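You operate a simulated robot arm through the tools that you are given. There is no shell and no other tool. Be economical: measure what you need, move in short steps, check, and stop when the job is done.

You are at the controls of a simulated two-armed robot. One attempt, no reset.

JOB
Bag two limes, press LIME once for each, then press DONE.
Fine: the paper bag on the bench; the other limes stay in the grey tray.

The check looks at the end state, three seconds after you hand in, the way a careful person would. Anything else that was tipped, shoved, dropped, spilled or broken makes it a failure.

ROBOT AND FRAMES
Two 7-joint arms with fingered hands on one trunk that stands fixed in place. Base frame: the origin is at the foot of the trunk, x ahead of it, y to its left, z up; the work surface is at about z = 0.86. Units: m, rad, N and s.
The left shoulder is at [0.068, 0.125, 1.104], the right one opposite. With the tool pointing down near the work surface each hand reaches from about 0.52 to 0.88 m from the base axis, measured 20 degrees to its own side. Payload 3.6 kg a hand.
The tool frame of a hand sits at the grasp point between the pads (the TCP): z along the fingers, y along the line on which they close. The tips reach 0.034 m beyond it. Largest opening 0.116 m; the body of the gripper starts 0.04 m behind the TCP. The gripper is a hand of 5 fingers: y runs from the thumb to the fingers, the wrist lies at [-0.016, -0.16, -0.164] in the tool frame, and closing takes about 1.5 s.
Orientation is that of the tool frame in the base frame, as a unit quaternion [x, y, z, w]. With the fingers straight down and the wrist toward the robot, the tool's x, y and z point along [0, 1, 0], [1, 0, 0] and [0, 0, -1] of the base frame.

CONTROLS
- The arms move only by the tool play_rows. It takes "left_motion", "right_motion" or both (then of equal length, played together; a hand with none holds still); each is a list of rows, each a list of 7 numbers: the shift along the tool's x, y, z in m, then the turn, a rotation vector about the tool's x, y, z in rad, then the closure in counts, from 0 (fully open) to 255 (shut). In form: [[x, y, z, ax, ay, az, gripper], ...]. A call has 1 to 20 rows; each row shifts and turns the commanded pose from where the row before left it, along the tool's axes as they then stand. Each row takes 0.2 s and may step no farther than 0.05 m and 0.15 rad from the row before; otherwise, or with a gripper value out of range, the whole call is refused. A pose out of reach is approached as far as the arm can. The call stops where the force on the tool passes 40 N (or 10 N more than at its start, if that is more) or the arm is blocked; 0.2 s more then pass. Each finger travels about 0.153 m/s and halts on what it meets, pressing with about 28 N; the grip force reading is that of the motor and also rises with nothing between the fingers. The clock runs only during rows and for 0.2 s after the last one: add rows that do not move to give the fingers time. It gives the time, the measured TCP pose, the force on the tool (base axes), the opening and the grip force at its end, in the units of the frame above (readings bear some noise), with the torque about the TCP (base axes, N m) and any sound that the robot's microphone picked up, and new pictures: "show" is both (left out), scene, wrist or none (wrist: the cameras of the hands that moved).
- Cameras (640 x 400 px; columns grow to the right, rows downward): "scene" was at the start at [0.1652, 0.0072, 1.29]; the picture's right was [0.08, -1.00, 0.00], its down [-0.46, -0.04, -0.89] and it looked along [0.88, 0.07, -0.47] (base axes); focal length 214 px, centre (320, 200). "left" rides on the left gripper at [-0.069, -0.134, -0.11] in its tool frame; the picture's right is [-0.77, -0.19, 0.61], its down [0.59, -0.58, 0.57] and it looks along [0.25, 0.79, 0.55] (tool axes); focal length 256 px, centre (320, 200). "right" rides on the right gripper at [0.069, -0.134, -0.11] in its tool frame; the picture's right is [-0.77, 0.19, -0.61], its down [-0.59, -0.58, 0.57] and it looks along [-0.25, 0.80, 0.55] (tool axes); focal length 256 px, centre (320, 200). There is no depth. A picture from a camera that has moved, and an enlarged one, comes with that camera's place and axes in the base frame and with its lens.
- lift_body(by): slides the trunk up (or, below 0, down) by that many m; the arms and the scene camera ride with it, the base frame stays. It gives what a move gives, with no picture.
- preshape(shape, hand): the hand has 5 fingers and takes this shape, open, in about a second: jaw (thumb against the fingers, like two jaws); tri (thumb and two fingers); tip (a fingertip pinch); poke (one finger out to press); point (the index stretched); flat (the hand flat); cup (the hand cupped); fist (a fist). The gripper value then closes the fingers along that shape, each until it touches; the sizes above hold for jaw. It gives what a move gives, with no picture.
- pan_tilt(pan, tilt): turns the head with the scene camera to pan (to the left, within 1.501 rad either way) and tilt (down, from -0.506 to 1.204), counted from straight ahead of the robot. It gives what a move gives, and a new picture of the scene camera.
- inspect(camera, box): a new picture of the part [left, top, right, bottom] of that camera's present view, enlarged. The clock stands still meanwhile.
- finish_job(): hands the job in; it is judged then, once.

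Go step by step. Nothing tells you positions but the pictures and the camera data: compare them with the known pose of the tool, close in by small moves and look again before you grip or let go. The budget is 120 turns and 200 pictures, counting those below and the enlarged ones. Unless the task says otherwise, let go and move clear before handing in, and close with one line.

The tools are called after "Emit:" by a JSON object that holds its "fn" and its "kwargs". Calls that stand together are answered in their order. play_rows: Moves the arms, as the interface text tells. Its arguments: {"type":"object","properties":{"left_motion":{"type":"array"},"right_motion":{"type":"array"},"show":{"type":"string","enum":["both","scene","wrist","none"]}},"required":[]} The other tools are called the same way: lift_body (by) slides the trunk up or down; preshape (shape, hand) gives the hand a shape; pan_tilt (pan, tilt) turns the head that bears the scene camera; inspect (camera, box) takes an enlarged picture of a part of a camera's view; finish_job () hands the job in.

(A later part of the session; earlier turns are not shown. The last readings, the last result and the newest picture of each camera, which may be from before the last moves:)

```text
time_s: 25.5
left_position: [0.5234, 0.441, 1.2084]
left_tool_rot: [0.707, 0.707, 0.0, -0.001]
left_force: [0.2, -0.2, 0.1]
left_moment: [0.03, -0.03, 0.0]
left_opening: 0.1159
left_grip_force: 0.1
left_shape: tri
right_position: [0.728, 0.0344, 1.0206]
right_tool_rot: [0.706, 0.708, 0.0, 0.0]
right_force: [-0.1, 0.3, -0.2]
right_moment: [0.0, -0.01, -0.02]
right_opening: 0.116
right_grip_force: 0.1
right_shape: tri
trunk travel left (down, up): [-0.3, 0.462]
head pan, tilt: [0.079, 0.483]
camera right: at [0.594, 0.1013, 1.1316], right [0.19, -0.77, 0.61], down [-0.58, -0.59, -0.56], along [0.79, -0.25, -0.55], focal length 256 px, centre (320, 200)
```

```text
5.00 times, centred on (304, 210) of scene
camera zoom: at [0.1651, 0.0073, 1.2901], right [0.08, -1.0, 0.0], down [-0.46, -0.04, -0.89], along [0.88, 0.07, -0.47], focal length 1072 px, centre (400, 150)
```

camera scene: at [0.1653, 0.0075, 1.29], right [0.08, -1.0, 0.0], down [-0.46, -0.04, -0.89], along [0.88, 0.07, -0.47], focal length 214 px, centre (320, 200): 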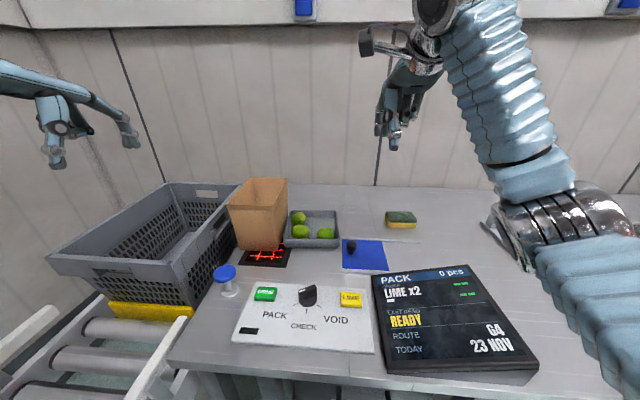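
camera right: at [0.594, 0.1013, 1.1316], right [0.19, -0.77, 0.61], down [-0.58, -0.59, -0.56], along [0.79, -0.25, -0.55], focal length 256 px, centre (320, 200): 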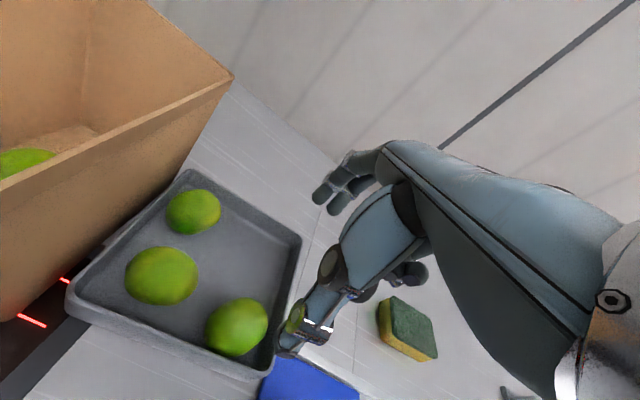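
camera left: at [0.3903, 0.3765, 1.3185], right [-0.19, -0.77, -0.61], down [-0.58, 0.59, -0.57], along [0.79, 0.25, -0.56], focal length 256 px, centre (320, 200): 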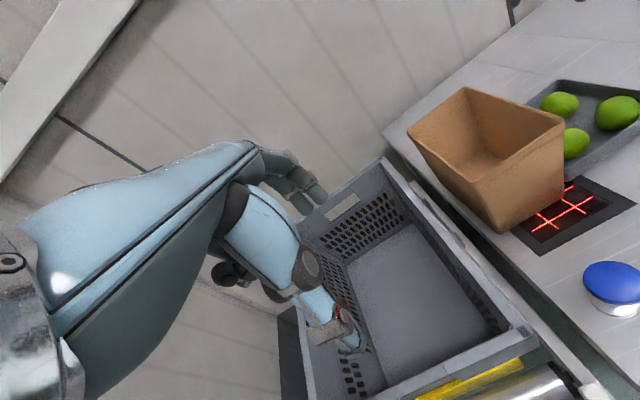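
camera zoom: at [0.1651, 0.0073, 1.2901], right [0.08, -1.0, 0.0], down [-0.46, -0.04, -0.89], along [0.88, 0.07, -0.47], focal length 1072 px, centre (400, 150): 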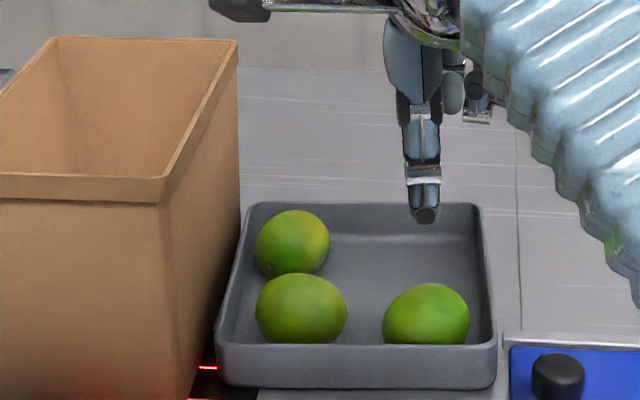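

The thumb lines up in front of the lime, above the front wall. I'll lower until the thumb is just above the rim, then nudge the lime toward the empty back space.

Emit:
{"fn": "play_rows", "kwargs": {"right_motion": [[0, 0, 0.03, 0, 0, 0, 0], [0, 0, 0.03, 0, 0, 0, 0], [0, 0, 0.015, 0, 0, 0, 0], [0, 0, 0.012, 0, 0, 0, 0], [0, 0, 0, 0, 0, 0, 0]], "show": "wrist"}}

Emit:
{"fn": "inspect", "kwargs": {"camera": "scene", "box": [272, 190, 368, 250]}}

```text
time_s: 26.7
left_position: [0.5237, 0.4421, 1.2088]
left_tool_rot: [0.707, 0.707, 0.0, 0.0]
left_force: [-0.3, 0.2, 0.2]
left_moment: [0.01, -0.03, -0.02]
left_opening: 0.116
left_grip_force: 0.1
left_shape: tri
right_position: [0.7274, 0.0347, 0.9342]
right_tool_rot: [0.706, 0.708, -0.001, -0.001]
right_force: [0.7, 0.1, 0.2]
right_moment: [-0.02, -0.01, 0.01]
right_opening: 0.1157
right_grip_force: 0.1
right_shape: tri
trunk travel left (down, up): [-0.3, 0.462]
head pan, tilt: [0.079, 0.483]
camera right: at [0.5939, 0.1015, 1.0442], right [0.19, -0.77, 0.61], down [-0.58, -0.59, -0.56], along [0.8, -0.25, -0.55], focal length 256 px, centre (320, 200)
```

right: 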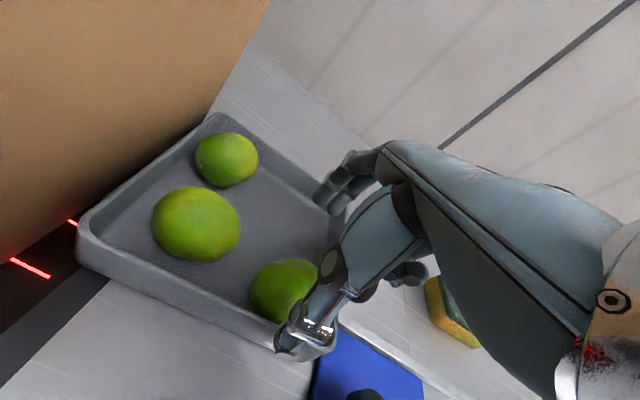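

```text
6.67 times, centred on (320, 220) of scene
camera zoom: at [0.1654, 0.0078, 1.29], right [0.08, -1.0, 0.0], down [-0.46, -0.04, -0.89], along [0.88, 0.07, -0.47], focal length 1430 px, centre (320, 67)
```

zoom: 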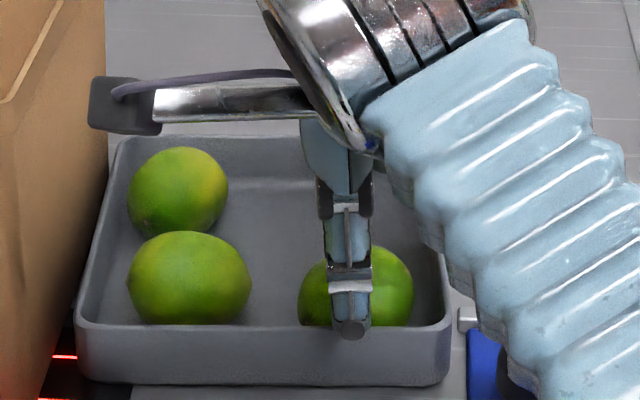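

The thumb is right in front of the lime just above the rim. I'll push gently toward the back.

Emit:
{"fn": "play_rows", "kwargs": {"right_motion": [[0, 0.01, 0, 0, 0, 0, 0], [0, 0.01, 0, 0, 0, 0, 0], [0, 0.008, 0, 0, 0, 0, 0], [0, 0, 0, 0, 0, 0, 0]], "show": "wrist"}}

Emit:
{"fn": "inspect", "kwargs": {"camera": "scene", "box": [272, 190, 368, 250]}}

```text
time_s: 27.7
left_position: [0.5236, 0.4428, 1.2082]
left_tool_rot: [0.707, 0.707, 0.0, 0.0]
left_force: [-0.4, 0.5, 0.1]
left_moment: [0.0, 0.0, 0.01]
left_opening: 0.1162
left_grip_force: 0.0
left_shape: tri
right_position: [0.7566, 0.0344, 0.9335]
right_tool_rot: [0.707, 0.708, 0.0, 0.0]
right_force: [-0.3, -0.8, 0.1]
right_moment: [0.03, 0.0, -0.02]
right_opening: 0.1158
right_grip_force: 0.0
right_shape: tri
trunk travel left (down, up): [-0.3, 0.462]
head pan, tilt: [0.079, 0.483]
camera right: at [0.6217, 0.1019, 1.0442], right [0.19, -0.77, 0.61], down [-0.58, -0.59, -0.56], along [0.8, -0.25, -0.55], focal length 256 px, centre (320, 200)
```

right: 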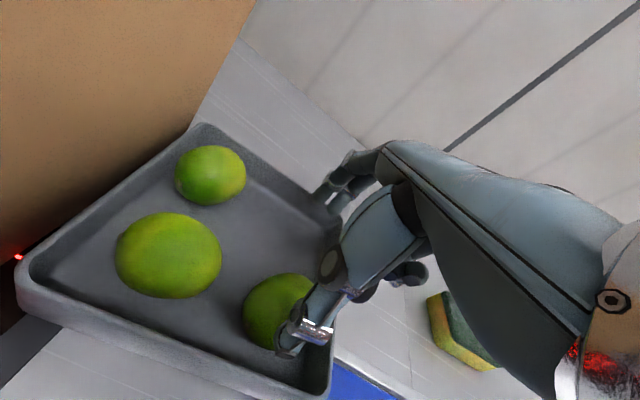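

```text
6.67 times, centred on (320, 220) of scene
camera zoom: at [0.1653, 0.0078, 1.29], right [0.08, -1.0, 0.0], down [-0.46, -0.04, -0.89], along [0.88, 0.07, -0.47], focal length 1430 px, centre (320, 67)
```

zoom: 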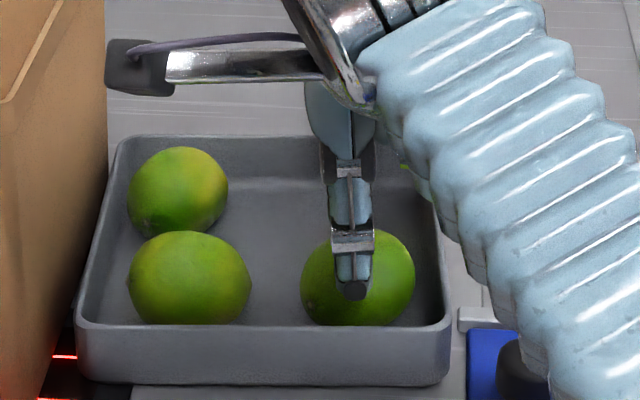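

The lime moved a bit. Partially closing will let the thumb push it farther from the wall, then I'll lower and grip.

Emit:
{"fn": "play_rows", "kwargs": {"right_motion": [[0, 0, 0, 0, 0, 0, 30], [0, 0, 0, 0, 0, 0, 60], [0, 0, 0, 0, 0, 0, 85], [0, 0, 0, 0, 0, 0, 85], [0, 0, 0.01, 0, 0, 0, 85], [0, 0, 0.01, 0, 0, 0, 85], [0, 0, 0, 0, 0, 0, 85]], "show": "wrist"}}

Emit:
{"fn": "inspect", "kwargs": {"camera": "scene", "box": [272, 190, 368, 250]}}

```text
time_s: 29.3
left_position: [0.5228, 0.4423, 1.2087]
left_tool_rot: [0.707, 0.708, 0.0, 0.0]
left_force: [0.6, -0.3, -0.1]
left_moment: [0.0, 0.02, 0.0]
left_opening: 0.1162
left_grip_force: 0.1
left_shape: tri
right_position: [0.7561, 0.0334, 0.9144]
right_tool_rot: [0.707, 0.707, 0.001, 0.001]
right_force: [-1.4, -0.1, 3.5]
right_moment: [-0.02, 0.14, 0.07]
right_opening: 0.0779
right_grip_force: 0.0
right_shape: tri
trunk travel left (down, up): [-0.3, 0.462]
head pan, tilt: [0.079, 0.483]
camera right: at [0.6213, 0.1015, 1.025], right [0.19, -0.77, 0.61], down [-0.58, -0.59, -0.57], along [0.8, -0.25, -0.55], focal length 256 px, centre (320, 200)
```

right: 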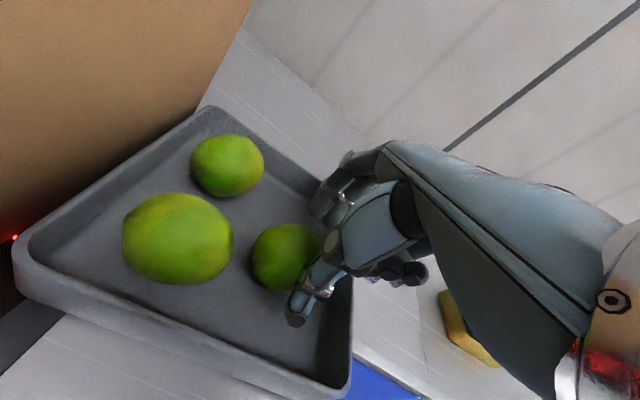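

```text
6.67 times, centred on (320, 220) of scene
camera zoom: at [0.1647, 0.0076, 1.2902], right [0.08, -1.0, 0.0], down [-0.46, -0.04, -0.89], along [0.88, 0.07, -0.46], focal length 1430 px, centre (320, 67)
```

zoom: 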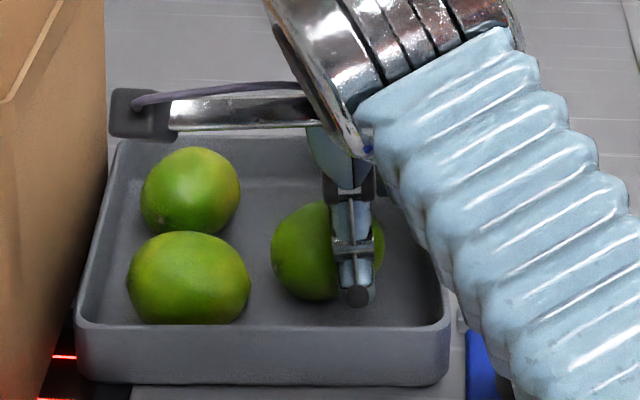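

The lime rolled slightly left to about (0.73, 0.049). I'll lift clear, recentre over it and lower again.

Emit:
{"fn": "play_rows", "kwargs": {"right_motion": [[0, -0.004, -0.025, 0, 0, 0, 85], [0, 0, -0.025, 0, 0, 0, 85], [0.016, -0.016, 0, 0, 0, 0, 85], [0, 0, 0.0, 0, 0, 0, 85], [0, 0, 0, 0, 0, 0, 85]], "show": "wrist"}}

Emit:
{"fn": "inspect", "kwargs": {"camera": "scene", "box": [272, 190, 368, 250]}}

```text
time_s: 30.5
left_position: [0.5249, 0.442, 1.2081]
left_tool_rot: [0.706, 0.708, 0.0, 0.001]
left_force: [0.0, -0.2, -0.6]
left_moment: [0.02, 0.01, 0.02]
left_opening: 0.116
left_grip_force: 0.0
left_shape: tri
right_position: [0.7357, 0.0509, 0.9637]
right_tool_rot: [0.707, 0.707, -0.001, -0.001]
right_force: [0.3, -0.9, 0.1]
right_moment: [0.02, 0.03, -0.02]
right_opening: 0.078
right_grip_force: 0.1
right_shape: tri
trunk travel left (down, up): [-0.3, 0.462]
head pan, tilt: [0.079, 0.483]
camera right: at [0.6016, 0.1179, 1.074], right [0.19, -0.77, 0.61], down [-0.58, -0.59, -0.56], along [0.79, -0.25, -0.55], focal length 256 px, centre (320, 200)
```

right: 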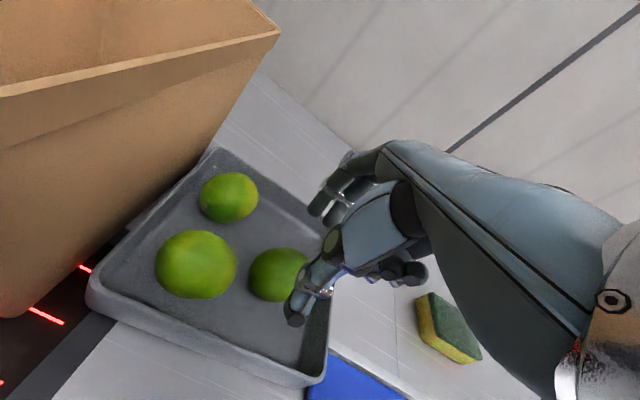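

```text
6.67 times, centred on (320, 220) of scene
camera zoom: at [0.1655, 0.0081, 1.29], right [0.08, -1.0, 0.0], down [-0.46, -0.04, -0.89], along [0.88, 0.07, -0.47], focal length 1430 px, centre (320, 67)
```

zoom: 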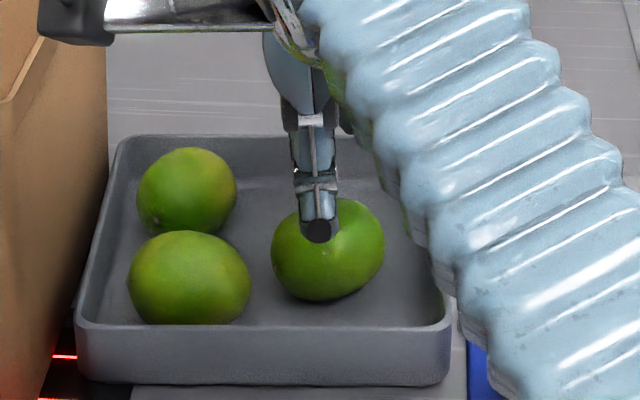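

Centred over it now. Lower and close.

Emit:
{"fn": "play_rows", "kwargs": {"right_motion": [[-0.002, -0.002, 0.02, 0, 0, 0, 85], [0, 0, 0.02, 0, 0, 0, 85], [0, 0, 0.014, 0, 0, 0, 85], [0, 0, 0.0, 0, 0, 0, 110], [0, 0, 0, 0, 0, 0, 140], [0, 0, 0, 0, 0, 0, 170], [0, 0, 0, 0, 0, 0, 200], [0, 0, 0, 0, 0, 0, 200], [0, 0, 0, 0, 0, 0, 200]], "show": "wrist"}}

Emit:
{"fn": "inspect", "kwargs": {"camera": "scene", "box": [272, 190, 368, 250]}}

```text
time_s: 32.5
left_position: [0.5248, 0.4414, 1.2084]
left_tool_rot: [0.707, 0.707, 0.0, 0.0]
left_force: [0.0, -0.6, -0.3]
left_moment: [0.01, -0.02, -0.02]
left_opening: 0.1156
left_grip_force: 0.0
left_shape: tri
right_position: [0.7342, 0.0482, 0.9112]
right_tool_rot: [0.707, 0.708, -0.001, 0.0]
right_force: [-1.1, -0.5, -0.9]
right_moment: [0.0, 0.0, 0.02]
right_opening: 0.0475
right_grip_force: 28.4
right_shape: tri
trunk travel left (down, up): [-0.3, 0.462]
head pan, tilt: [0.079, 0.483]
camera right: at [0.6001, 0.1152, 1.0201], right [0.19, -0.77, 0.61], down [-0.58, -0.59, -0.56], along [0.79, -0.25, -0.55], focal length 256 px, centre (320, 200)
```

right: 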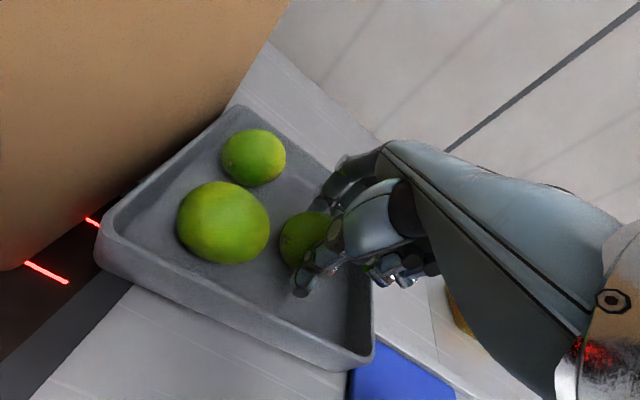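

```text
6.67 times, centred on (320, 220) of scene
camera zoom: at [0.1655, 0.0079, 1.29], right [0.08, -1.0, 0.0], down [-0.46, -0.04, -0.89], along [0.88, 0.07, -0.47], focal length 1430 px, centre (320, 67)
```

zoom: 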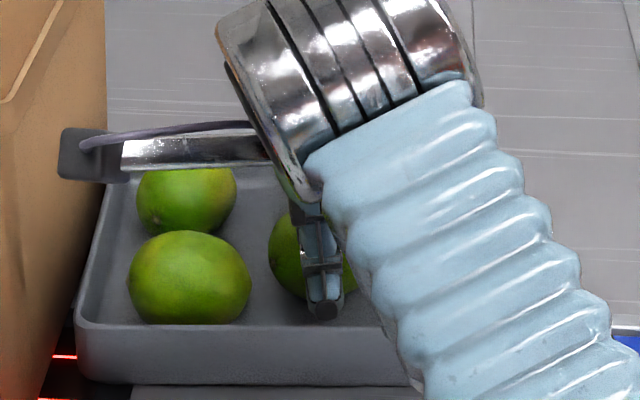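

Gripped at 0.0475. I'll lift, yaw left first this time, then move over the bag.

Emit:
{"fn": "play_rows", "kwargs": {"right_motion": [[0, 0, -0.015, 0, 0, 0, 200], [0, 0, -0.03, 0, 0, 0, 200], [0, 0, -0.04, 0, 0, 0, 200], [0, 0, -0.04, 0, 0, 0, 200], [0, 0, -0.04, 0, 0, 0, 200], [0, 0, -0.015, 0, 0, -0.13, 200], [0, 0, 0, 0, 0, -0.13, 200], [0, 0, 0, 0, 0, -0.13, 200], [0.0302, 0.0098, 0, 0, 0, 0, 200], [0.0302, 0.0098, 0, 0, 0, 0, 200], [0.0302, 0.0098, 0, 0, 0, 0, 200], [0.0302, 0.0098, 0, 0, 0, 0, 200], [0.0302, 0.0098, 0, 0, 0, 0, 200], [0.0302, 0.0098, 0, 0, 0, 0, 200], [0, 0, 0, 0, 0, 0, 200]], "show": "wrist"}}

Emit:
{"fn": "inspect", "kwargs": {"camera": "left", "box": [340, 0, 640, 250]}}

```text
time_s: 35.7
left_position: [0.5258, 0.4412, 1.2095]
left_tool_rot: [0.708, 0.706, 0.0, 0.0]
left_force: [-1.1, 0.4, -0.6]
left_moment: [-0.02, 0.0, -0.01]
left_opening: 0.116
left_grip_force: 0.1
left_shape: tri
right_position: [0.7161, 0.2315, 1.0875]
right_tool_rot: [0.557, 0.83, -0.001, -0.001]
right_force: [1.2, 0.0, -3.0]
right_moment: [0.05, 0.02, 0.02]
right_opening: 0.0372
right_grip_force: 28.2
right_shape: tri
right hand out of reach, approached as far as the arm can: row 14
trunk travel left (down, up): [-0.3, 0.462]
head pan, tilt: [0.079, 0.483]
camera right: at [0.5657, 0.2436, 1.1973], right [0.47, -0.64, 0.61], down [-0.31, -0.76, -0.57], along [0.83, 0.07, -0.56], focal length 256 px, centre (320, 200)
```

right: 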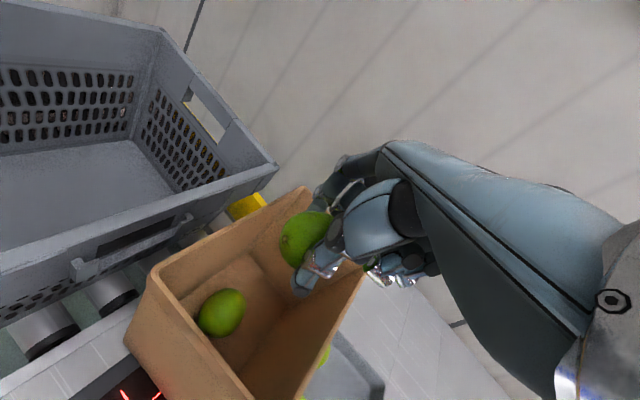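

```text
1.60 times, centred on (490, 125) of left
camera zoom: at [0.3922, 0.3732, 1.3187], right [-0.19, -0.77, -0.61], down [-0.58, 0.59, -0.56], along [0.79, 0.25, -0.56], focal length 410 px, centre (48, 320)
```

zoom: 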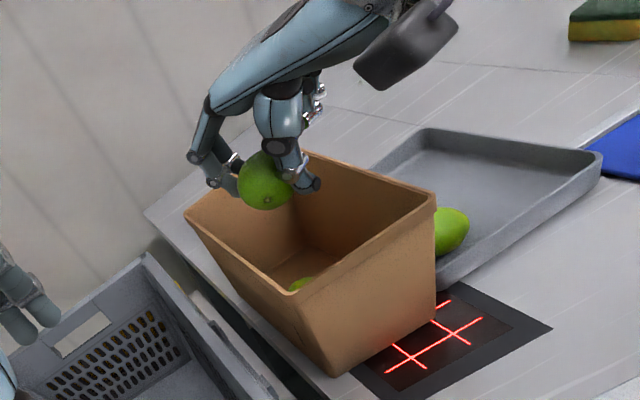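

The lime has shifted in the grip but hangs over the mouth. I'll lower and release now.

Emit:
{"fn": "play_rows", "kwargs": {"right_motion": [[0, 0, 0.02, 0, 0, 0, 200], [0, 0, 0.02, 0, 0, 0, 200], [0, 0, 0.01, 0, 0, 0, 200], [0, 0, 0, 0, 0, 0, 120], [0, 0, 0, 0, 0, 0, 70], [0, 0, 0, 0, 0, 0, 60], [0.0, 0, 0, 0, 0, 0, 60], [0.0, 0, 0, 0, 0, 0, 60]], "show": "wrist"}}

```text
time_s: 37.5
left_position: [0.5233, 0.4425, 1.2083]
left_tool_rot: [0.707, 0.707, -0.001, 0.001]
left_force: [0.1, -0.4, -0.3]
left_moment: [-0.02, -0.03, -0.01]
left_opening: 0.1161
left_grip_force: 0.0
left_shape: tri
right_position: [0.7131, 0.2343, 1.0387]
right_tool_rot: [0.556, 0.831, -0.001, 0.0]
right_force: [-0.1, 0.2, -0.5]
right_moment: [-0.02, 0.02, -0.02]
right_opening: 0.0884
right_grip_force: 0.1
right_shape: tri
trunk travel left (down, up): [-0.3, 0.462]
head pan, tilt: [0.079, 0.483]
camera right: at [0.5634, 0.2453, 1.1485], right [0.47, -0.64, 0.61], down [-0.31, -0.77, -0.56], along [0.83, 0.07, -0.55], focal length 256 px, centre (320, 200)
```

right: 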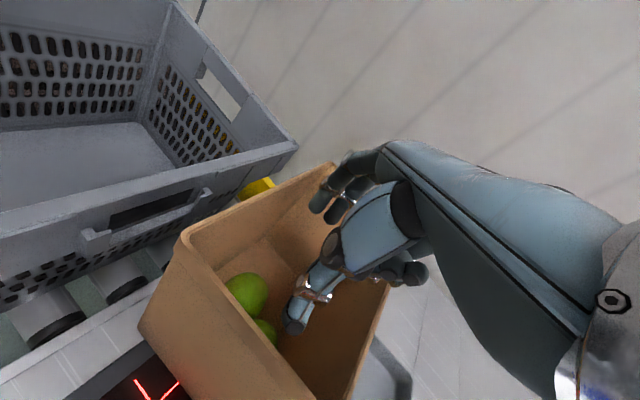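

Both limes are in the bag. I'll retreat the right arm along the same path and clear the view.

Emit:
{"fn": "play_rows", "kwargs": {"right_motion": [[0, 0, -0.03, 0, 0, 0, 60], [0, 0, -0.03, 0, 0, 0, 60], [-0.0302, -0.0098, 0, 0, 0, 0, 60], [-0.0302, -0.0098, 0, 0, 0, 0, 60], [-0.0302, -0.0098, 0, 0, 0, 0, 60], [-0.0302, -0.0098, 0, 0, 0, 0, 60], [-0.0302, -0.0098, 0, 0, 0, 0.0, 60], [-0.0302, -0.0098, 0, 0, 0, 0.13, 60], [0, 0, 0, 0, 0, 0.13, 60], [0, 0, 0, 0, 0, 0.13, 60], [-0.03, -0.015, -0.02, 0, 0, 0, 0], [-0.03, -0.015, -0.02, 0, 0, 0, 0], [-0.03, -0.015, -0.02, 0, 0, 0, 0], [-0.03, -0.015, -0.02, 0, 0, 0, 0], [-0.03, -0.015, -0.02, 0, 0, 0, 0], [-0.03, -0.015, -0.02, 0, 0, 0, 0], [0, 0, 0, 0, 0, 0, 0]]}}

Emit:
{"fn": "preshape", "kwargs": {"hand": "right", "shape": "poke"}}

Emit:
{"fn": "preshape", "kwargs": {"hand": "left", "shape": "poke"}}

Emit:
{"fn": "inspect", "kwargs": {"camera": "scene", "box": [0, 0, 640, 400]}}

Emit:
{"fn": "inspect", "kwargs": {"camera": "left", "box": [200, 0, 640, 400]}}

```text
time_s: 41.1
left_position: [0.5239, 0.4424, 1.2079]
left_tool_rot: [0.706, 0.708, -0.001, 0.0]
left_force: [0.3, 0.2, -0.6]
left_moment: [0.0, 0.01, -0.02]
left_opening: 0.1158
left_grip_force: 0.1
left_shape: tri
right_position: [0.6396, -0.1364, 1.2182]
right_tool_rot: [0.706, 0.708, -0.001, 0.0]
right_force: [-0.5, -0.1, 0.5]
right_moment: [-0.01, 0.05, -0.01]
right_opening: 0.1159
right_grip_force: 0.1
right_shape: tri
trunk travel left (down, up): [-0.3, 0.462]
head pan, tilt: [0.079, 0.483]
camera scene: at [0.1657, 0.0082, 1.2899], right [0.08, -1.0, 0.0], down [-0.46, -0.04, -0.89], along [0.88, 0.07, -0.47], focal length 214 px, centre (320, 200)
camera right: at [0.5057, -0.069, 1.3287], right [0.19, -0.77, 0.61], down [-0.58, -0.59, -0.56], along [0.79, -0.25, -0.56], focal length 256 px, centre (320, 200)
```

scene: 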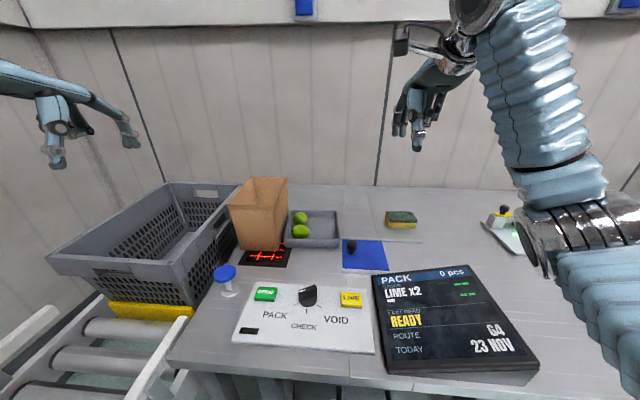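
right: 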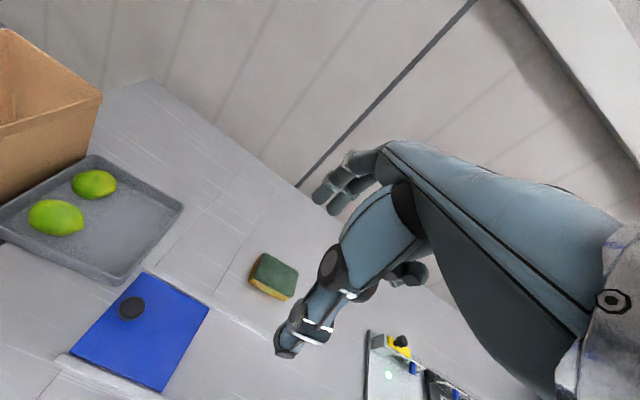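

```text
time_s: 42.0
left_position: [0.5235, 0.4424, 1.2092]
left_tool_rot: [0.707, 0.707, 0.0, 0.0]
left_force: [0.1, 0.3, -0.7]
left_moment: [-0.01, 0.0, -0.02]
left_opening: 0.1163
left_grip_force: 0.1
left_shape: tri
right_position: [0.6393, -0.1371, 1.2187]
right_tool_rot: [0.706, 0.708, -0.001, -0.001]
right_force: [-0.3, 0.8, 1.0]
right_moment: [0.0, 0.02, 0.0]
right_opening: 0.0
right_grip_force: 0.2
right_shape: poke
trunk travel left (down, up): [-0.3, 0.462]
head pan, tilt: [0.079, 0.483]
```

```text
time_s: 42.9
left_position: [0.5234, 0.441, 1.2084]
left_tool_rot: [0.707, 0.707, 0.0, -0.001]
left_force: [0.2, -0.2, -0.7]
left_moment: [0.0, 0.03, -0.01]
left_opening: 0.0
left_grip_force: 0.0
left_shape: poke
right_position: [0.6392, -0.1365, 1.2193]
right_tool_rot: [0.706, 0.708, -0.001, -0.001]
right_force: [0.4, -0.3, -0.4]
right_moment: [0.0, -0.02, 0.01]
right_opening: 0.0
right_grip_force: 0.1
right_shape: poke
trunk travel left (down, up): [-0.3, 0.462]
head pan, tilt: [0.079, 0.483]
```

```text
1.00 times, centred on (320, 200) of scene (not enlarged: the box is as wide or as high as the picture)
camera zoom: at [0.1653, 0.0075, 1.29], right [0.08, -1.0, 0.0], down [-0.46, -0.04, -0.89], along [0.88, 0.07, -0.47], focal length 214 px, centre (320, 200)
```

zoom: 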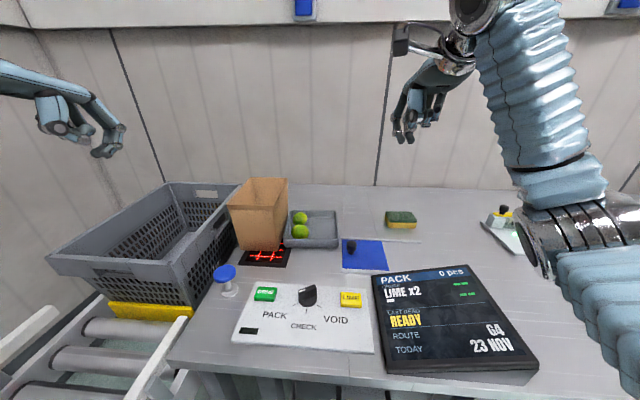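

```text
1.00 times, centred on (420, 200) of left (not enlarged: the box is as wide or as high as the picture)
camera zoom: at [0.3901, 0.374, 1.3192], right [-0.19, -0.77, -0.61], down [-0.58, 0.59, -0.57], along [0.79, 0.25, -0.55], focal length 256 px, centre (220, 200)
```

zoom: 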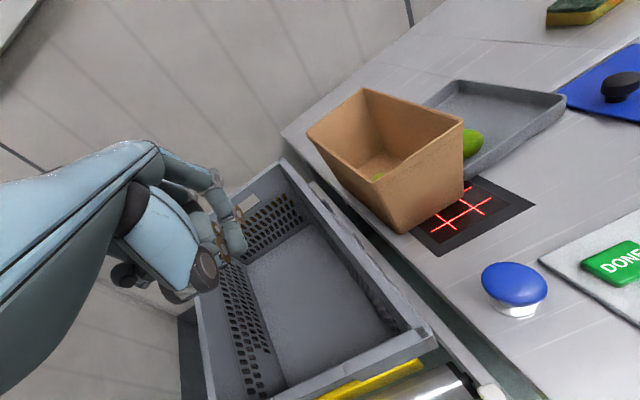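

Two limes remain in the tray. Now I need to know where the poking fingertip sits relative to the tool frame.

Emit:
{"fn": "inspect", "kwargs": {"camera": "scene", "box": [370, 70, 490, 160]}}

Emit:
{"fn": "inspect", "kwargs": {"camera": "right", "box": [240, 120, 440, 330]}}

Emit:
{"fn": "inspect", "kwargs": {"camera": "scene", "box": [20, 70, 160, 180]}}

```text
4.44 times, centred on (430, 115) of scene
camera zoom: at [0.1653, 0.0075, 1.29], right [0.08, -1.0, 0.0], down [-0.46, -0.04, -0.89], along [0.88, 0.07, -0.47], focal length 953 px, centre (-169, 578)
```

zoom: 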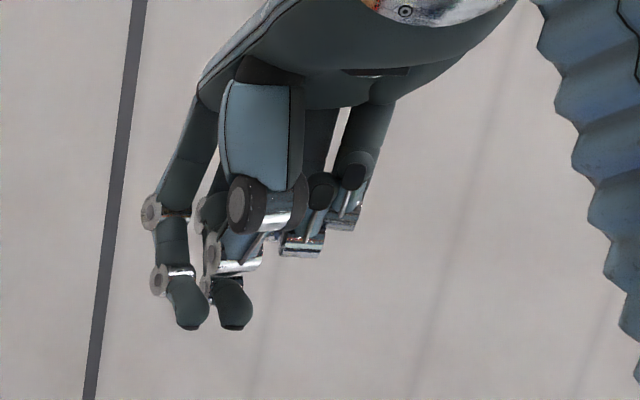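

```text
1.90 times, centred on (340, 225) of right
camera zoom: at [0.5054, -0.0697, 1.3288], right [0.19, -0.77, 0.61], down [-0.58, -0.59, -0.56], along [0.79, -0.25, -0.55], focal length 488 px, centre (282, 152)
```

zoom: 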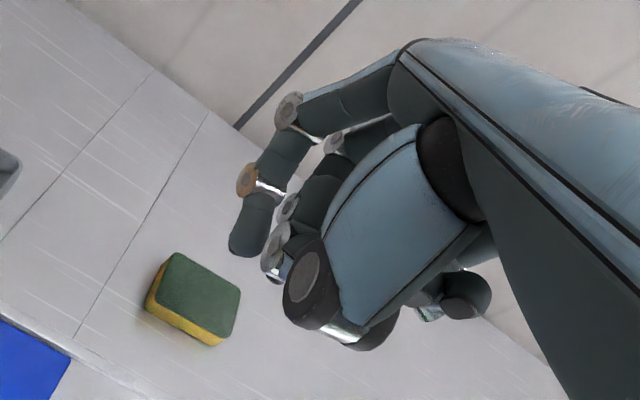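

```text
3.64 times, centred on (90, 125) of scene
camera zoom: at [0.1653, 0.0075, 1.29], right [0.08, -1.0, 0.0], down [-0.46, -0.04, -0.89], along [0.88, 0.07, -0.47], focal length 780 px, centre (1156, 473)
```

zoom: 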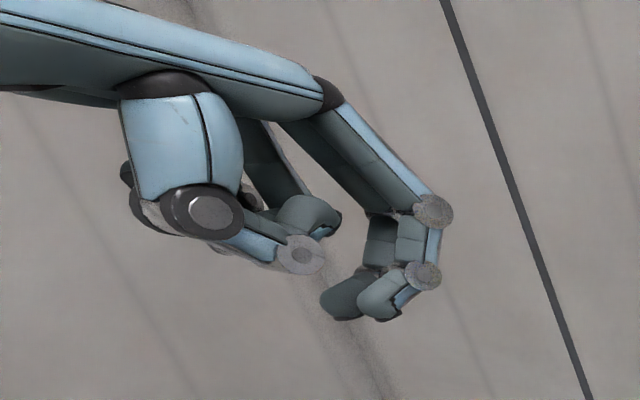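

The poke tips sit about 0.034 m beyond the TCP. LIME is near (0.484, -0.034), so I'll hover the right fingertips above it.

Emit:
{"fn": "play_rows", "kwargs": {"right_motion": [[0.0132, -0.0194, 0.01, 0, 0, 0, 0], [0.0132, -0.0194, 0.01, 0, 0, 0, 0], [0.0132, -0.0194, 0.02, 0, 0, 0, 0], [0.0132, -0.0194, 0.02, 0, 0, 0, 0], [0.0132, -0.0194, 0.025, 0, 0, 0, 0], [0.0132, -0.0194, 0.03, 0, 0, 0, 0], [0.0132, -0.0194, 0.03, 0, 0, 0, 0], [0.0132, -0.0194, 0.03, 0, 0, 0, 0], [0, 0, 0.03, 0, 0, 0, 0], [0, 0, 0.03, 0, 0, 0, 0], [0, 0, 0, 0, 0, 0, 0]]}}

Emit:
{"fn": "inspect", "kwargs": {"camera": "scene", "box": [240, 230, 432, 350]}}

```text
time_s: 45.3
left_position: [0.5236, 0.4434, 1.2087]
left_tool_rot: [0.708, 0.706, 0.0, 0.0]
left_force: [0.6, -0.7, -0.1]
left_moment: [-0.02, -0.02, 0.01]
left_opening: 0.0
left_grip_force: 0.0
left_shape: poke
right_position: [0.4833, -0.032, 0.9833]
right_tool_rot: [0.707, 0.708, 0.0, -0.001]
right_force: [0.6, 0.2, -0.2]
right_moment: [0.01, 0.03, -0.01]
right_opening: 0.0
right_grip_force: 0.0
right_shape: poke
trunk travel left (down, up): [-0.3, 0.462]
head pan, tilt: [0.079, 0.483]
camera scene: at [0.1651, 0.0075, 1.2901], right [0.08, -1.0, 0.0], down [-0.46, -0.04, -0.89], along [0.88, 0.07, -0.47], focal length 214 px, centre (320, 200)
camera right: at [0.349, 0.0362, 1.0941], right [0.19, -0.77, 0.61], down [-0.58, -0.59, -0.56], along [0.8, -0.25, -0.55], focal length 256 px, centre (320, 200)
```

scene: 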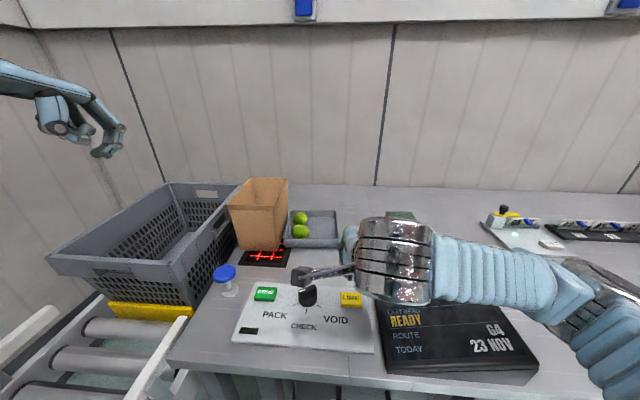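
right: 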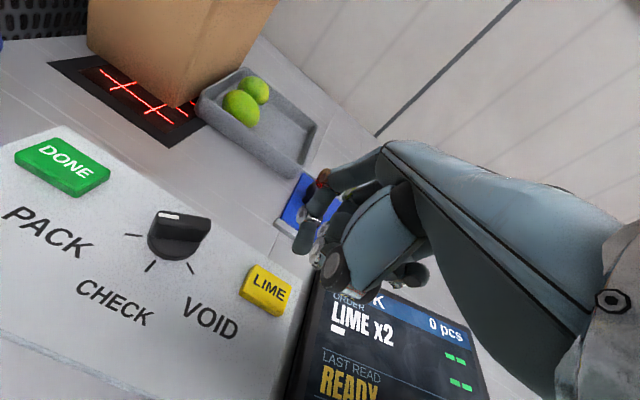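

```text
3.33 times, centred on (336, 290) of scene
camera zoom: at [0.1651, 0.0075, 1.2901], right [0.08, -1.0, 0.0], down [-0.46, -0.04, -0.89], along [0.88, 0.07, -0.47], focal length 715 px, centre (267, -100)
```

zoom: 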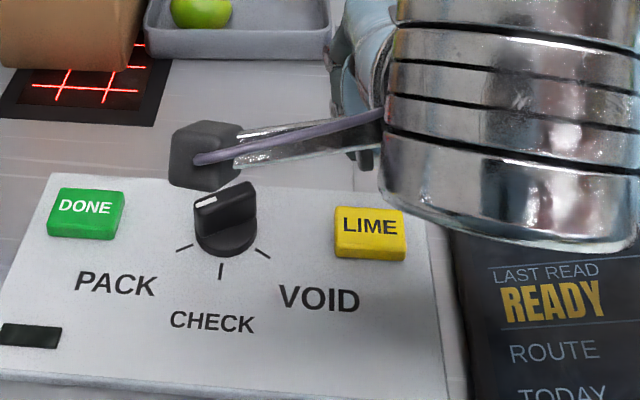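

The LIME position agrees from both cameras. I'll descend to just above the button, then press in small steps.

Emit:
{"fn": "play_rows", "kwargs": {"right_motion": [[0, 0.001, 0.02, 0, 0, 0, 0], [0, 0, 0.02, 0, 0, 0, 0], [0, 0, 0.012, 0, 0, 0, 0], [0, 0, 0, 0, 0, 0, 0]], "show": "wrist"}}

```text
time_s: 46.3
left_position: [0.5238, 0.4417, 1.2096]
left_tool_rot: [0.707, 0.707, 0.0, 0.0]
left_force: [0.4, 0.1, -0.4]
left_moment: [0.01, -0.01, 0.01]
left_opening: 0.0
left_grip_force: 0.1
left_shape: poke
right_position: [0.484, -0.0301, 0.9311]
right_tool_rot: [0.707, 0.707, -0.001, -0.001]
right_force: [0.2, -0.3, -0.2]
right_moment: [0.02, 0.0, 0.0]
right_opening: 0.0
right_grip_force: 0.1
right_shape: poke
trunk travel left (down, up): [-0.3, 0.462]
head pan, tilt: [0.079, 0.483]
camera right: at [0.3498, 0.0365, 1.042], right [0.19, -0.77, 0.61], down [-0.58, -0.59, -0.56], along [0.79, -0.25, -0.55], focal length 256 px, centre (320, 200)
```

right: 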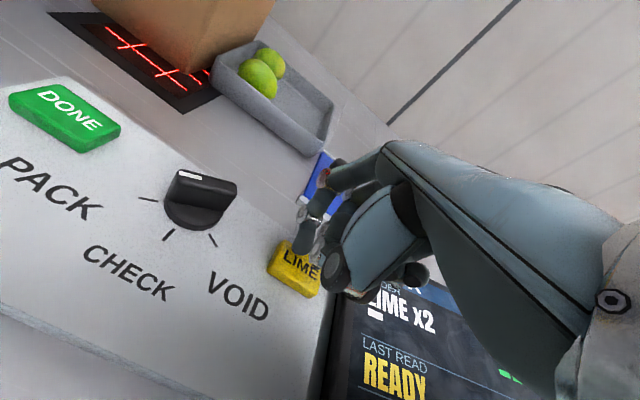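

The fingertips are just above LIME. I'll press in small steps and watch the force and sound.

Emit:
{"fn": "play_rows", "kwargs": {"right_motion": [[0, 0, 0.005, 0, 0, 0, 0], [0, 0, 0.004, 0, 0, 0, 0], [0, 0, 0.003, 0, 0, 0, 0]], "show": "scene"}}

```text
time_s: 47.1
left_position: [0.5203, 0.4408, 1.2162]
left_tool_rot: [0.707, 0.707, 0.002, 0.003]
left_force: [-0.2, 0.6, 0.2]
left_moment: [-0.01, -0.03, -0.02]
left_opening: 0.0001
left_grip_force: 0.0
left_shape: poke
right_position: [0.4913, -0.0387, 0.9428]
right_tool_rot: [0.712, 0.702, 0.012, 0.02]
right_force: [0.1, -0.4, 0.3]
right_moment: [0.01, -0.01, -0.01]
right_opening: 0.0
right_grip_force: 0.0
right_shape: poke
trunk travel left (down, up): [-0.3, 0.462]
head pan, tilt: [0.079, 0.483]
camera scene: at [0.1689, 0.0056, 1.2942], right [0.07, -1.0, 0.0], down [-0.47, -0.03, -0.88], along [0.88, 0.06, -0.47], focal length 214 px, centre (320, 200)
```

scene: 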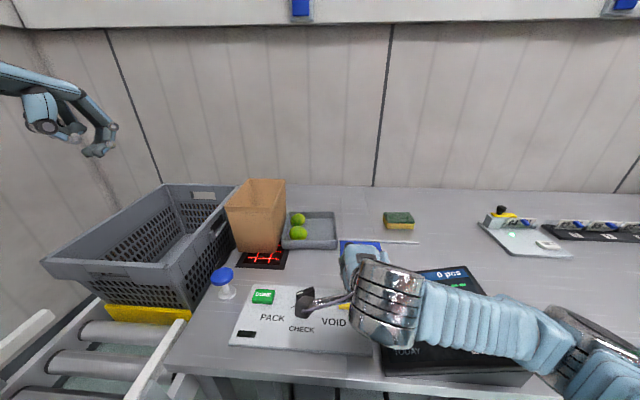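

Odd: the whole trunk shifted a few millimetres, so some part of the right arm behind the hand must be pressing on something. I'll back straight up at once and look.

Emit:
{"fn": "play_rows", "kwargs": {"right_motion": [[0, 0, -0.01, 0, 0, 0, 0], [0, 0, -0.02, 0, 0, 0, 0], [0, 0, -0.02, 0, 0, 0, 0], [0, 0, 0, 0, 0, 0, 0]]}}

Emit:
{"fn": "pan_tilt", "kwargs": {"pan": -0.3, "tilt": 0.8}}

```text
time_s: 48.1
left_position: [0.5268, 0.4258, 1.2116]
left_tool_rot: [0.71, 0.704, 0.005, -0.004]
left_force: [-0.7, -1.6, -0.2]
left_moment: [0.06, -0.02, 0.03]
left_opening: 0.0001
left_grip_force: 0.1
left_shape: poke
right_position: [0.4857, -0.0444, 0.9669]
right_tool_rot: [0.709, 0.705, 0.001, -0.005]
right_force: [0.8, -1.0, -0.8]
right_moment: [0.07, 0.05, 0.04]
right_opening: 0.0
right_grip_force: 0.0
right_shape: poke
trunk travel left (down, up): [-0.3, 0.462]
head pan, tilt: [0.079, 0.483]
camera scene: at [0.1654, 0.0035, 1.2892], right [0.08, -1.0, 0.0], down [-0.46, -0.04, -0.89], along [0.88, 0.07, -0.47], focal length 214 px, centre (320, 200)
camera right: at [0.3517, 0.0231, 1.078], right [0.19, -0.78, 0.6], down [-0.58, -0.58, -0.57], along [0.79, -0.25, -0.56], focal length 256 px, centre (320, 200)
```

scene: 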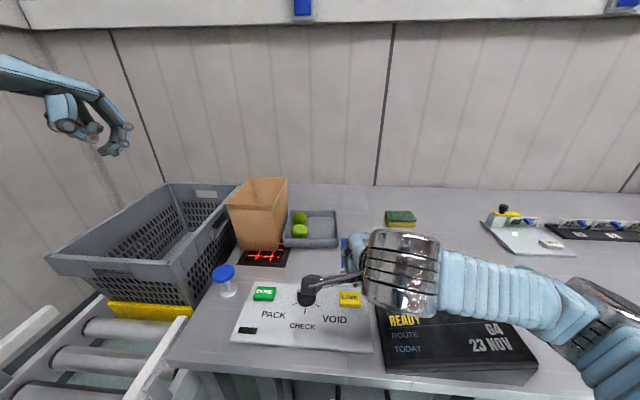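
right: 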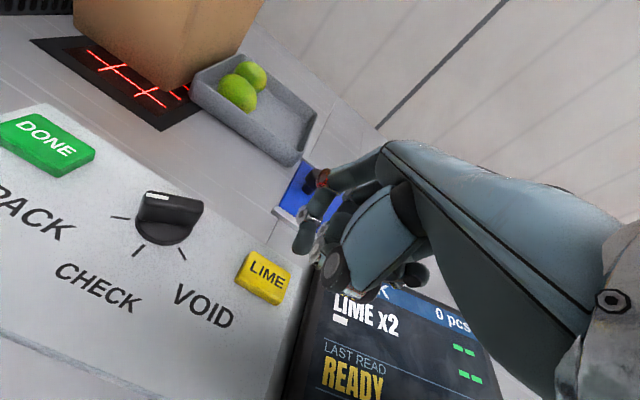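

```text
time_s: 49.0
left_position: [0.5225, 0.4464, 1.2075]
left_tool_rot: [0.706, 0.709, -0.002, 0.001]
left_force: [-0.2, 0.7, -0.9]
left_moment: [-0.07, -0.05, -0.02]
left_opening: 0.0001
left_grip_force: 0.0
left_shape: poke
right_position: [0.4833, -0.0268, 0.9684]
right_tool_rot: [0.706, 0.709, -0.002, 0.0]
right_force: [0.1, 0.5, 0.0]
right_moment: [-0.04, -0.02, -0.03]
right_opening: 0.0001
right_grip_force: 0.1
right_shape: poke
trunk travel left (down, up): [-0.3, 0.462]
head pan, tilt: [-0.3, 0.799]
camera scene: at [0.1516, -0.0208, 1.2627], right [-0.29, -0.96, 0.0], down [-0.69, 0.21, -0.7], along [0.67, -0.21, -0.72], focal length 214 px, centre (320, 200)
```

scene: 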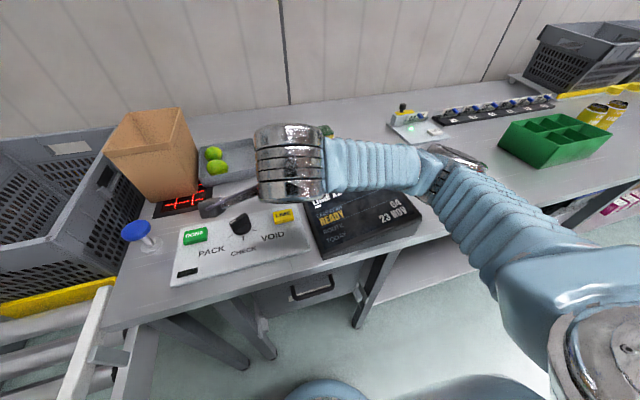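

The forearm and elbow run low beside the bench edge and display, and that's what touched. Nothing seems displaced, and the dial still reads PACK. I'll raise the trunk so the elbow comes down from higher up.

Emit:
{"fn": "lift_body", "kwargs": {"by": 0.2}}

Emit:
{"fn": "pan_tilt", "kwargs": {"pan": -0.2, "tilt": 0.8}}

```text
time_s: 51.1
left_position: [0.5229, 0.4407, 1.4089]
left_tool_rot: [0.707, 0.708, 0.001, 0.001]
left_force: [0.2, 0.3, 0.1]
left_moment: [0.0, 0.0, 0.01]
left_opening: 0.0
left_grip_force: 0.0
left_shape: poke
right_position: [0.4847, -0.0315, 1.1694]
right_tool_rot: [0.706, 0.708, -0.001, -0.001]
right_force: [-0.5, 0.0, 0.3]
right_moment: [0.0, 0.02, 0.02]
right_opening: 0.0002
right_grip_force: 0.1
right_shape: poke
trunk travel left (down, up): [-0.5, 0.262]
head pan, tilt: [-0.3, 0.799]
```

```text
time_s: 51.8
left_position: [0.5227, 0.4409, 1.4079]
left_tool_rot: [0.707, 0.707, -0.001, 0.0]
left_force: [0.0, 0.0, -0.9]
left_moment: [-0.02, 0.02, 0.01]
left_opening: 0.0001
left_grip_force: 0.0
left_shape: poke
right_position: [0.4836, -0.0324, 1.1699]
right_tool_rot: [0.706, 0.708, -0.001, 0.0]
right_force: [0.2, -0.7, 0.3]
right_moment: [-0.01, -0.01, -0.01]
right_opening: 0.0
right_grip_force: 0.1
right_shape: poke
trunk travel left (down, up): [-0.5, 0.262]
head pan, tilt: [-0.201, 0.799]
camera scene: at [0.1006, -0.0163, 1.4651], right [-0.2, -0.98, 0.0], down [-0.7, 0.14, -0.7], along [0.68, -0.14, -0.72], focal length 214 px, centre (320, 200)
```

scene: 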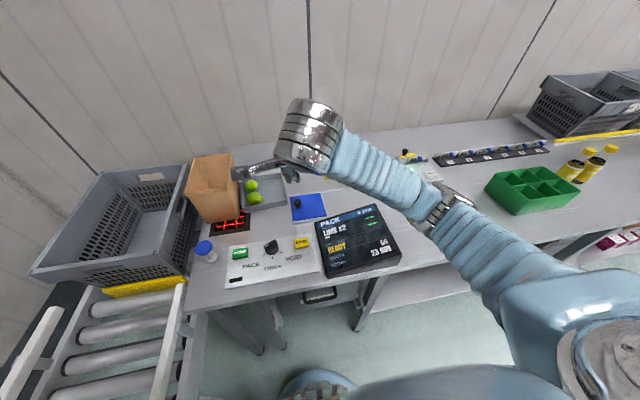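

Everything is still in place. I'll lower the right hand again to hover above LIME and check the elbow clearance.

Emit:
{"fn": "play_rows", "kwargs": {"right_motion": [[0, 0, 0.04, 0, 0, 0, 0], [0, 0, 0.04, 0, 0, 0, 0], [0, 0, 0.04, 0, 0, 0, 0], [0, 0, 0.04, 0, 0, 0, 0], [0, 0, 0.04, 0, 0, 0, 0], [0, 0, 0.03, 0, 0, 0, 0], [0, 0, 0, 0, 0, 0, 0]]}}

```text
time_s: 53.4
left_position: [0.5231, 0.4413, 1.4082]
left_tool_rot: [0.707, 0.707, 0.0, 0.0]
left_force: [0.3, 0.0, 0.6]
left_moment: [0.01, -0.01, -0.04]
left_opening: 0.0
left_grip_force: 0.0
left_shape: poke
right_position: [0.4852, -0.0316, 0.9396]
right_tool_rot: [0.706, 0.708, 0.0, 0.001]
right_force: [-0.1, 0.6, -1.1]
right_moment: [-0.03, 0.04, -0.03]
right_opening: 0.0
right_grip_force: 0.1
right_shape: poke
trunk travel left (down, up): [-0.5, 0.262]
head pan, tilt: [-0.201, 0.799]
camera scene: at [0.1006, -0.0164, 1.4651], right [-0.2, -0.98, 0.0], down [-0.7, 0.14, -0.7], along [0.68, -0.14, -0.72], focal length 214 px, centre (320, 200)
camera right: at [0.3499, 0.0365, 1.0503], right [0.19, -0.77, 0.61], down [-0.58, -0.59, -0.56], along [0.8, -0.25, -0.55], focal length 256 px, centre (320, 200)
```

scene: 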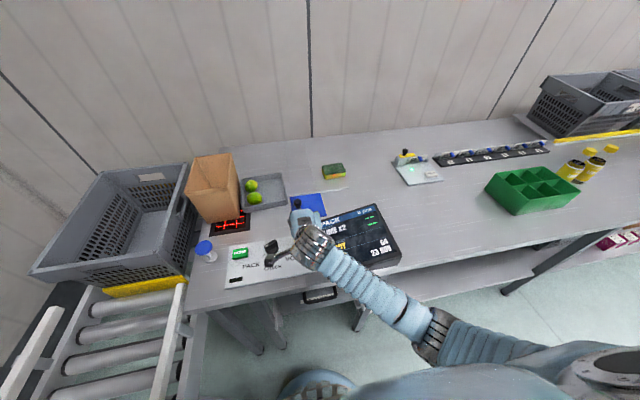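
right: 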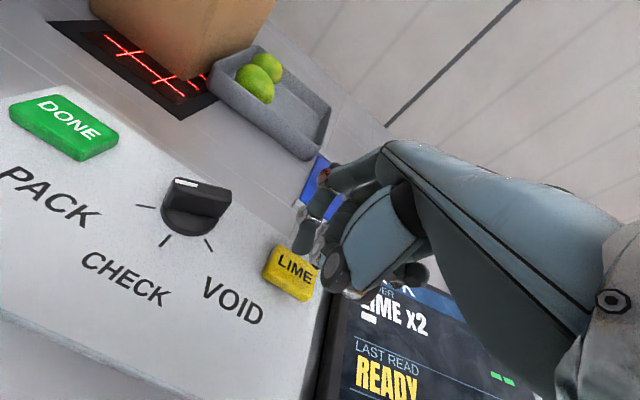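

The forearm now hangs in front of and clear of the bench. I'll press slowly.

Emit:
{"fn": "play_rows", "kwargs": {"right_motion": [[0, 0, 0.008, 0, 0, 0, 0], [0, 0, 0.005, 0, 0, 0, 0], [0, 0, 0.003, 0, 0, 0, 0]], "show": "wrist"}}

```text
time_s: 54.2
left_position: [0.5233, 0.4418, 1.408]
left_tool_rot: [0.707, 0.707, 0.001, 0.0]
left_force: [0.9, 0.0, 0.1]
left_moment: [0.02, -0.01, 0.0]
left_opening: 0.0
left_grip_force: 0.1
left_shape: poke
right_position: [0.4833, -0.0319, 0.9246]
right_tool_rot: [0.706, 0.708, -0.001, 0.0]
right_force: [-0.6, -0.9, 0.2]
right_moment: [0.04, -0.01, 0.01]
right_opening: 0.0
right_grip_force: 0.1
right_shape: poke
trunk travel left (down, up): [-0.5, 0.262]
head pan, tilt: [-0.201, 0.799]
camera right: at [0.3498, 0.0359, 1.0342], right [0.19, -0.77, 0.61], down [-0.58, -0.59, -0.56], along [0.79, -0.25, -0.55], focal length 256 px, centre (320, 200)
```

right: 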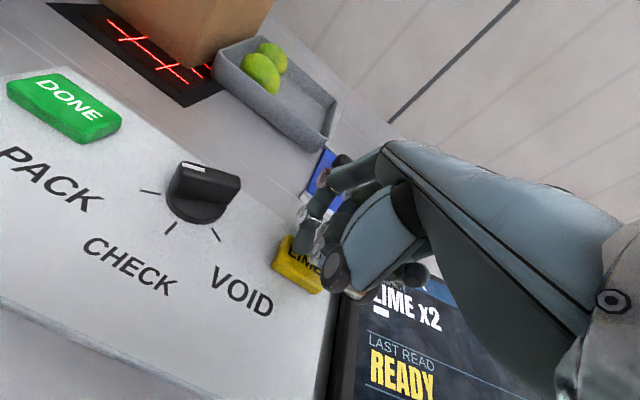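

No contact yet. A few more millimetres.

Emit:
{"fn": "play_rows", "kwargs": {"right_motion": [[0, 0, 0.003, 0, 0, 0, 0], [0, 0, 0.003, 0, 0, 0, 0]], "show": "none"}}

```text
time_s: 54.8
left_position: [0.5224, 0.4405, 1.4083]
left_tool_rot: [0.707, 0.708, 0.0, 0.0]
left_force: [0.7, 0.3, 0.4]
left_moment: [0.01, 0.0, 0.01]
left_opening: 0.0002
left_grip_force: 0.0
left_shape: poke
right_position: [0.4841, -0.0324, 0.9175]
right_tool_rot: [0.706, 0.708, 0.0, 0.0]
right_force: [0.6, 0.2, 0.1]
right_moment: [0.04, -0.05, -0.03]
right_opening: 0.0
right_grip_force: 0.0
right_shape: poke
trunk travel left (down, up): [-0.5, 0.262]
head pan, tilt: [-0.201, 0.799]
```

Emit:
{"fn": "play_rows", "kwargs": {"right_motion": [[0, 0, 0.003, 0, 0, 0, 0], [0, 0, 0.002, 0, 0, 0, 0]], "show": "wrist"}}

```text
time_s: 55.4
left_position: [0.5228, 0.4417, 1.408]
left_tool_rot: [0.707, 0.707, 0.0, 0.0]
left_force: [-0.7, 0.4, 0.3]
left_moment: [0.01, 0.01, 0.03]
left_opening: 0.0001
left_grip_force: 0.0
left_shape: poke
right_position: [0.4846, -0.0316, 0.9133]
right_tool_rot: [0.707, 0.708, 0.0, 0.0]
right_force: [-0.1, 0.7, 2.2]
right_moment: [0.0, 0.01, -0.01]
right_opening: 0.0
right_grip_force: 0.0
right_shape: poke
trunk travel left (down, up): [-0.5, 0.262]
head pan, tilt: [-0.201, 0.799]
heard: click
camera right: at [0.3498, 0.0362, 1.0236], right [0.19, -0.77, 0.61], down [-0.58, -0.59, -0.57], along [0.8, -0.25, -0.55], focal length 256 px, centre (320, 200)
```

right: 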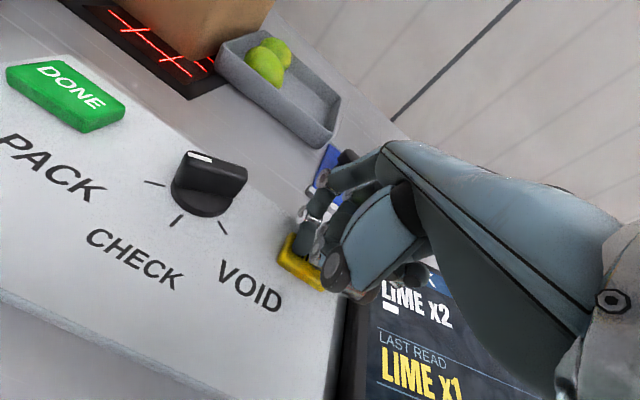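

The button clicked and the display now reads LIME x1. I'll back off and check the count.

Emit:
{"fn": "play_rows", "kwargs": {"right_motion": [[0, 0, -0.01, 0, 0, 0, 0], [0, 0, -0.015, 0, 0, 0, 0], [0, 0, 0, 0, 0, 0, 0], [0, 0, 0, 0, 0, 0, 0]], "show": "wrist"}}

```text
time_s: 56.4
left_position: [0.5236, 0.4413, 1.4085]
left_tool_rot: [0.707, 0.707, 0.0, 0.0]
left_force: [0.6, -0.5, -1.3]
left_moment: [-0.02, 0.0, 0.0]
left_opening: 0.0
left_grip_force: 0.0
left_shape: poke
right_position: [0.4838, -0.0301, 0.9373]
right_tool_rot: [0.706, 0.708, -0.001, -0.001]
right_force: [0.2, 0.2, 0.2]
right_moment: [0.03, 0.03, -0.03]
right_opening: 0.0
right_grip_force: 0.1
right_shape: poke
trunk travel left (down, up): [-0.5, 0.262]
head pan, tilt: [-0.201, 0.799]
camera right: at [0.3499, 0.0365, 1.0483], right [0.19, -0.77, 0.61], down [-0.58, -0.59, -0.56], along [0.8, -0.25, -0.55], focal length 256 px, centre (320, 200)
```

right: 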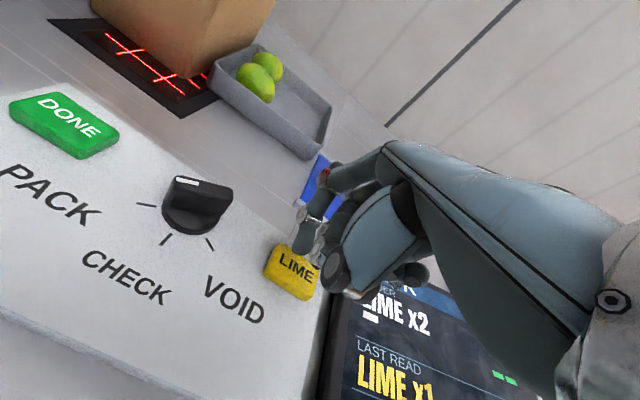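

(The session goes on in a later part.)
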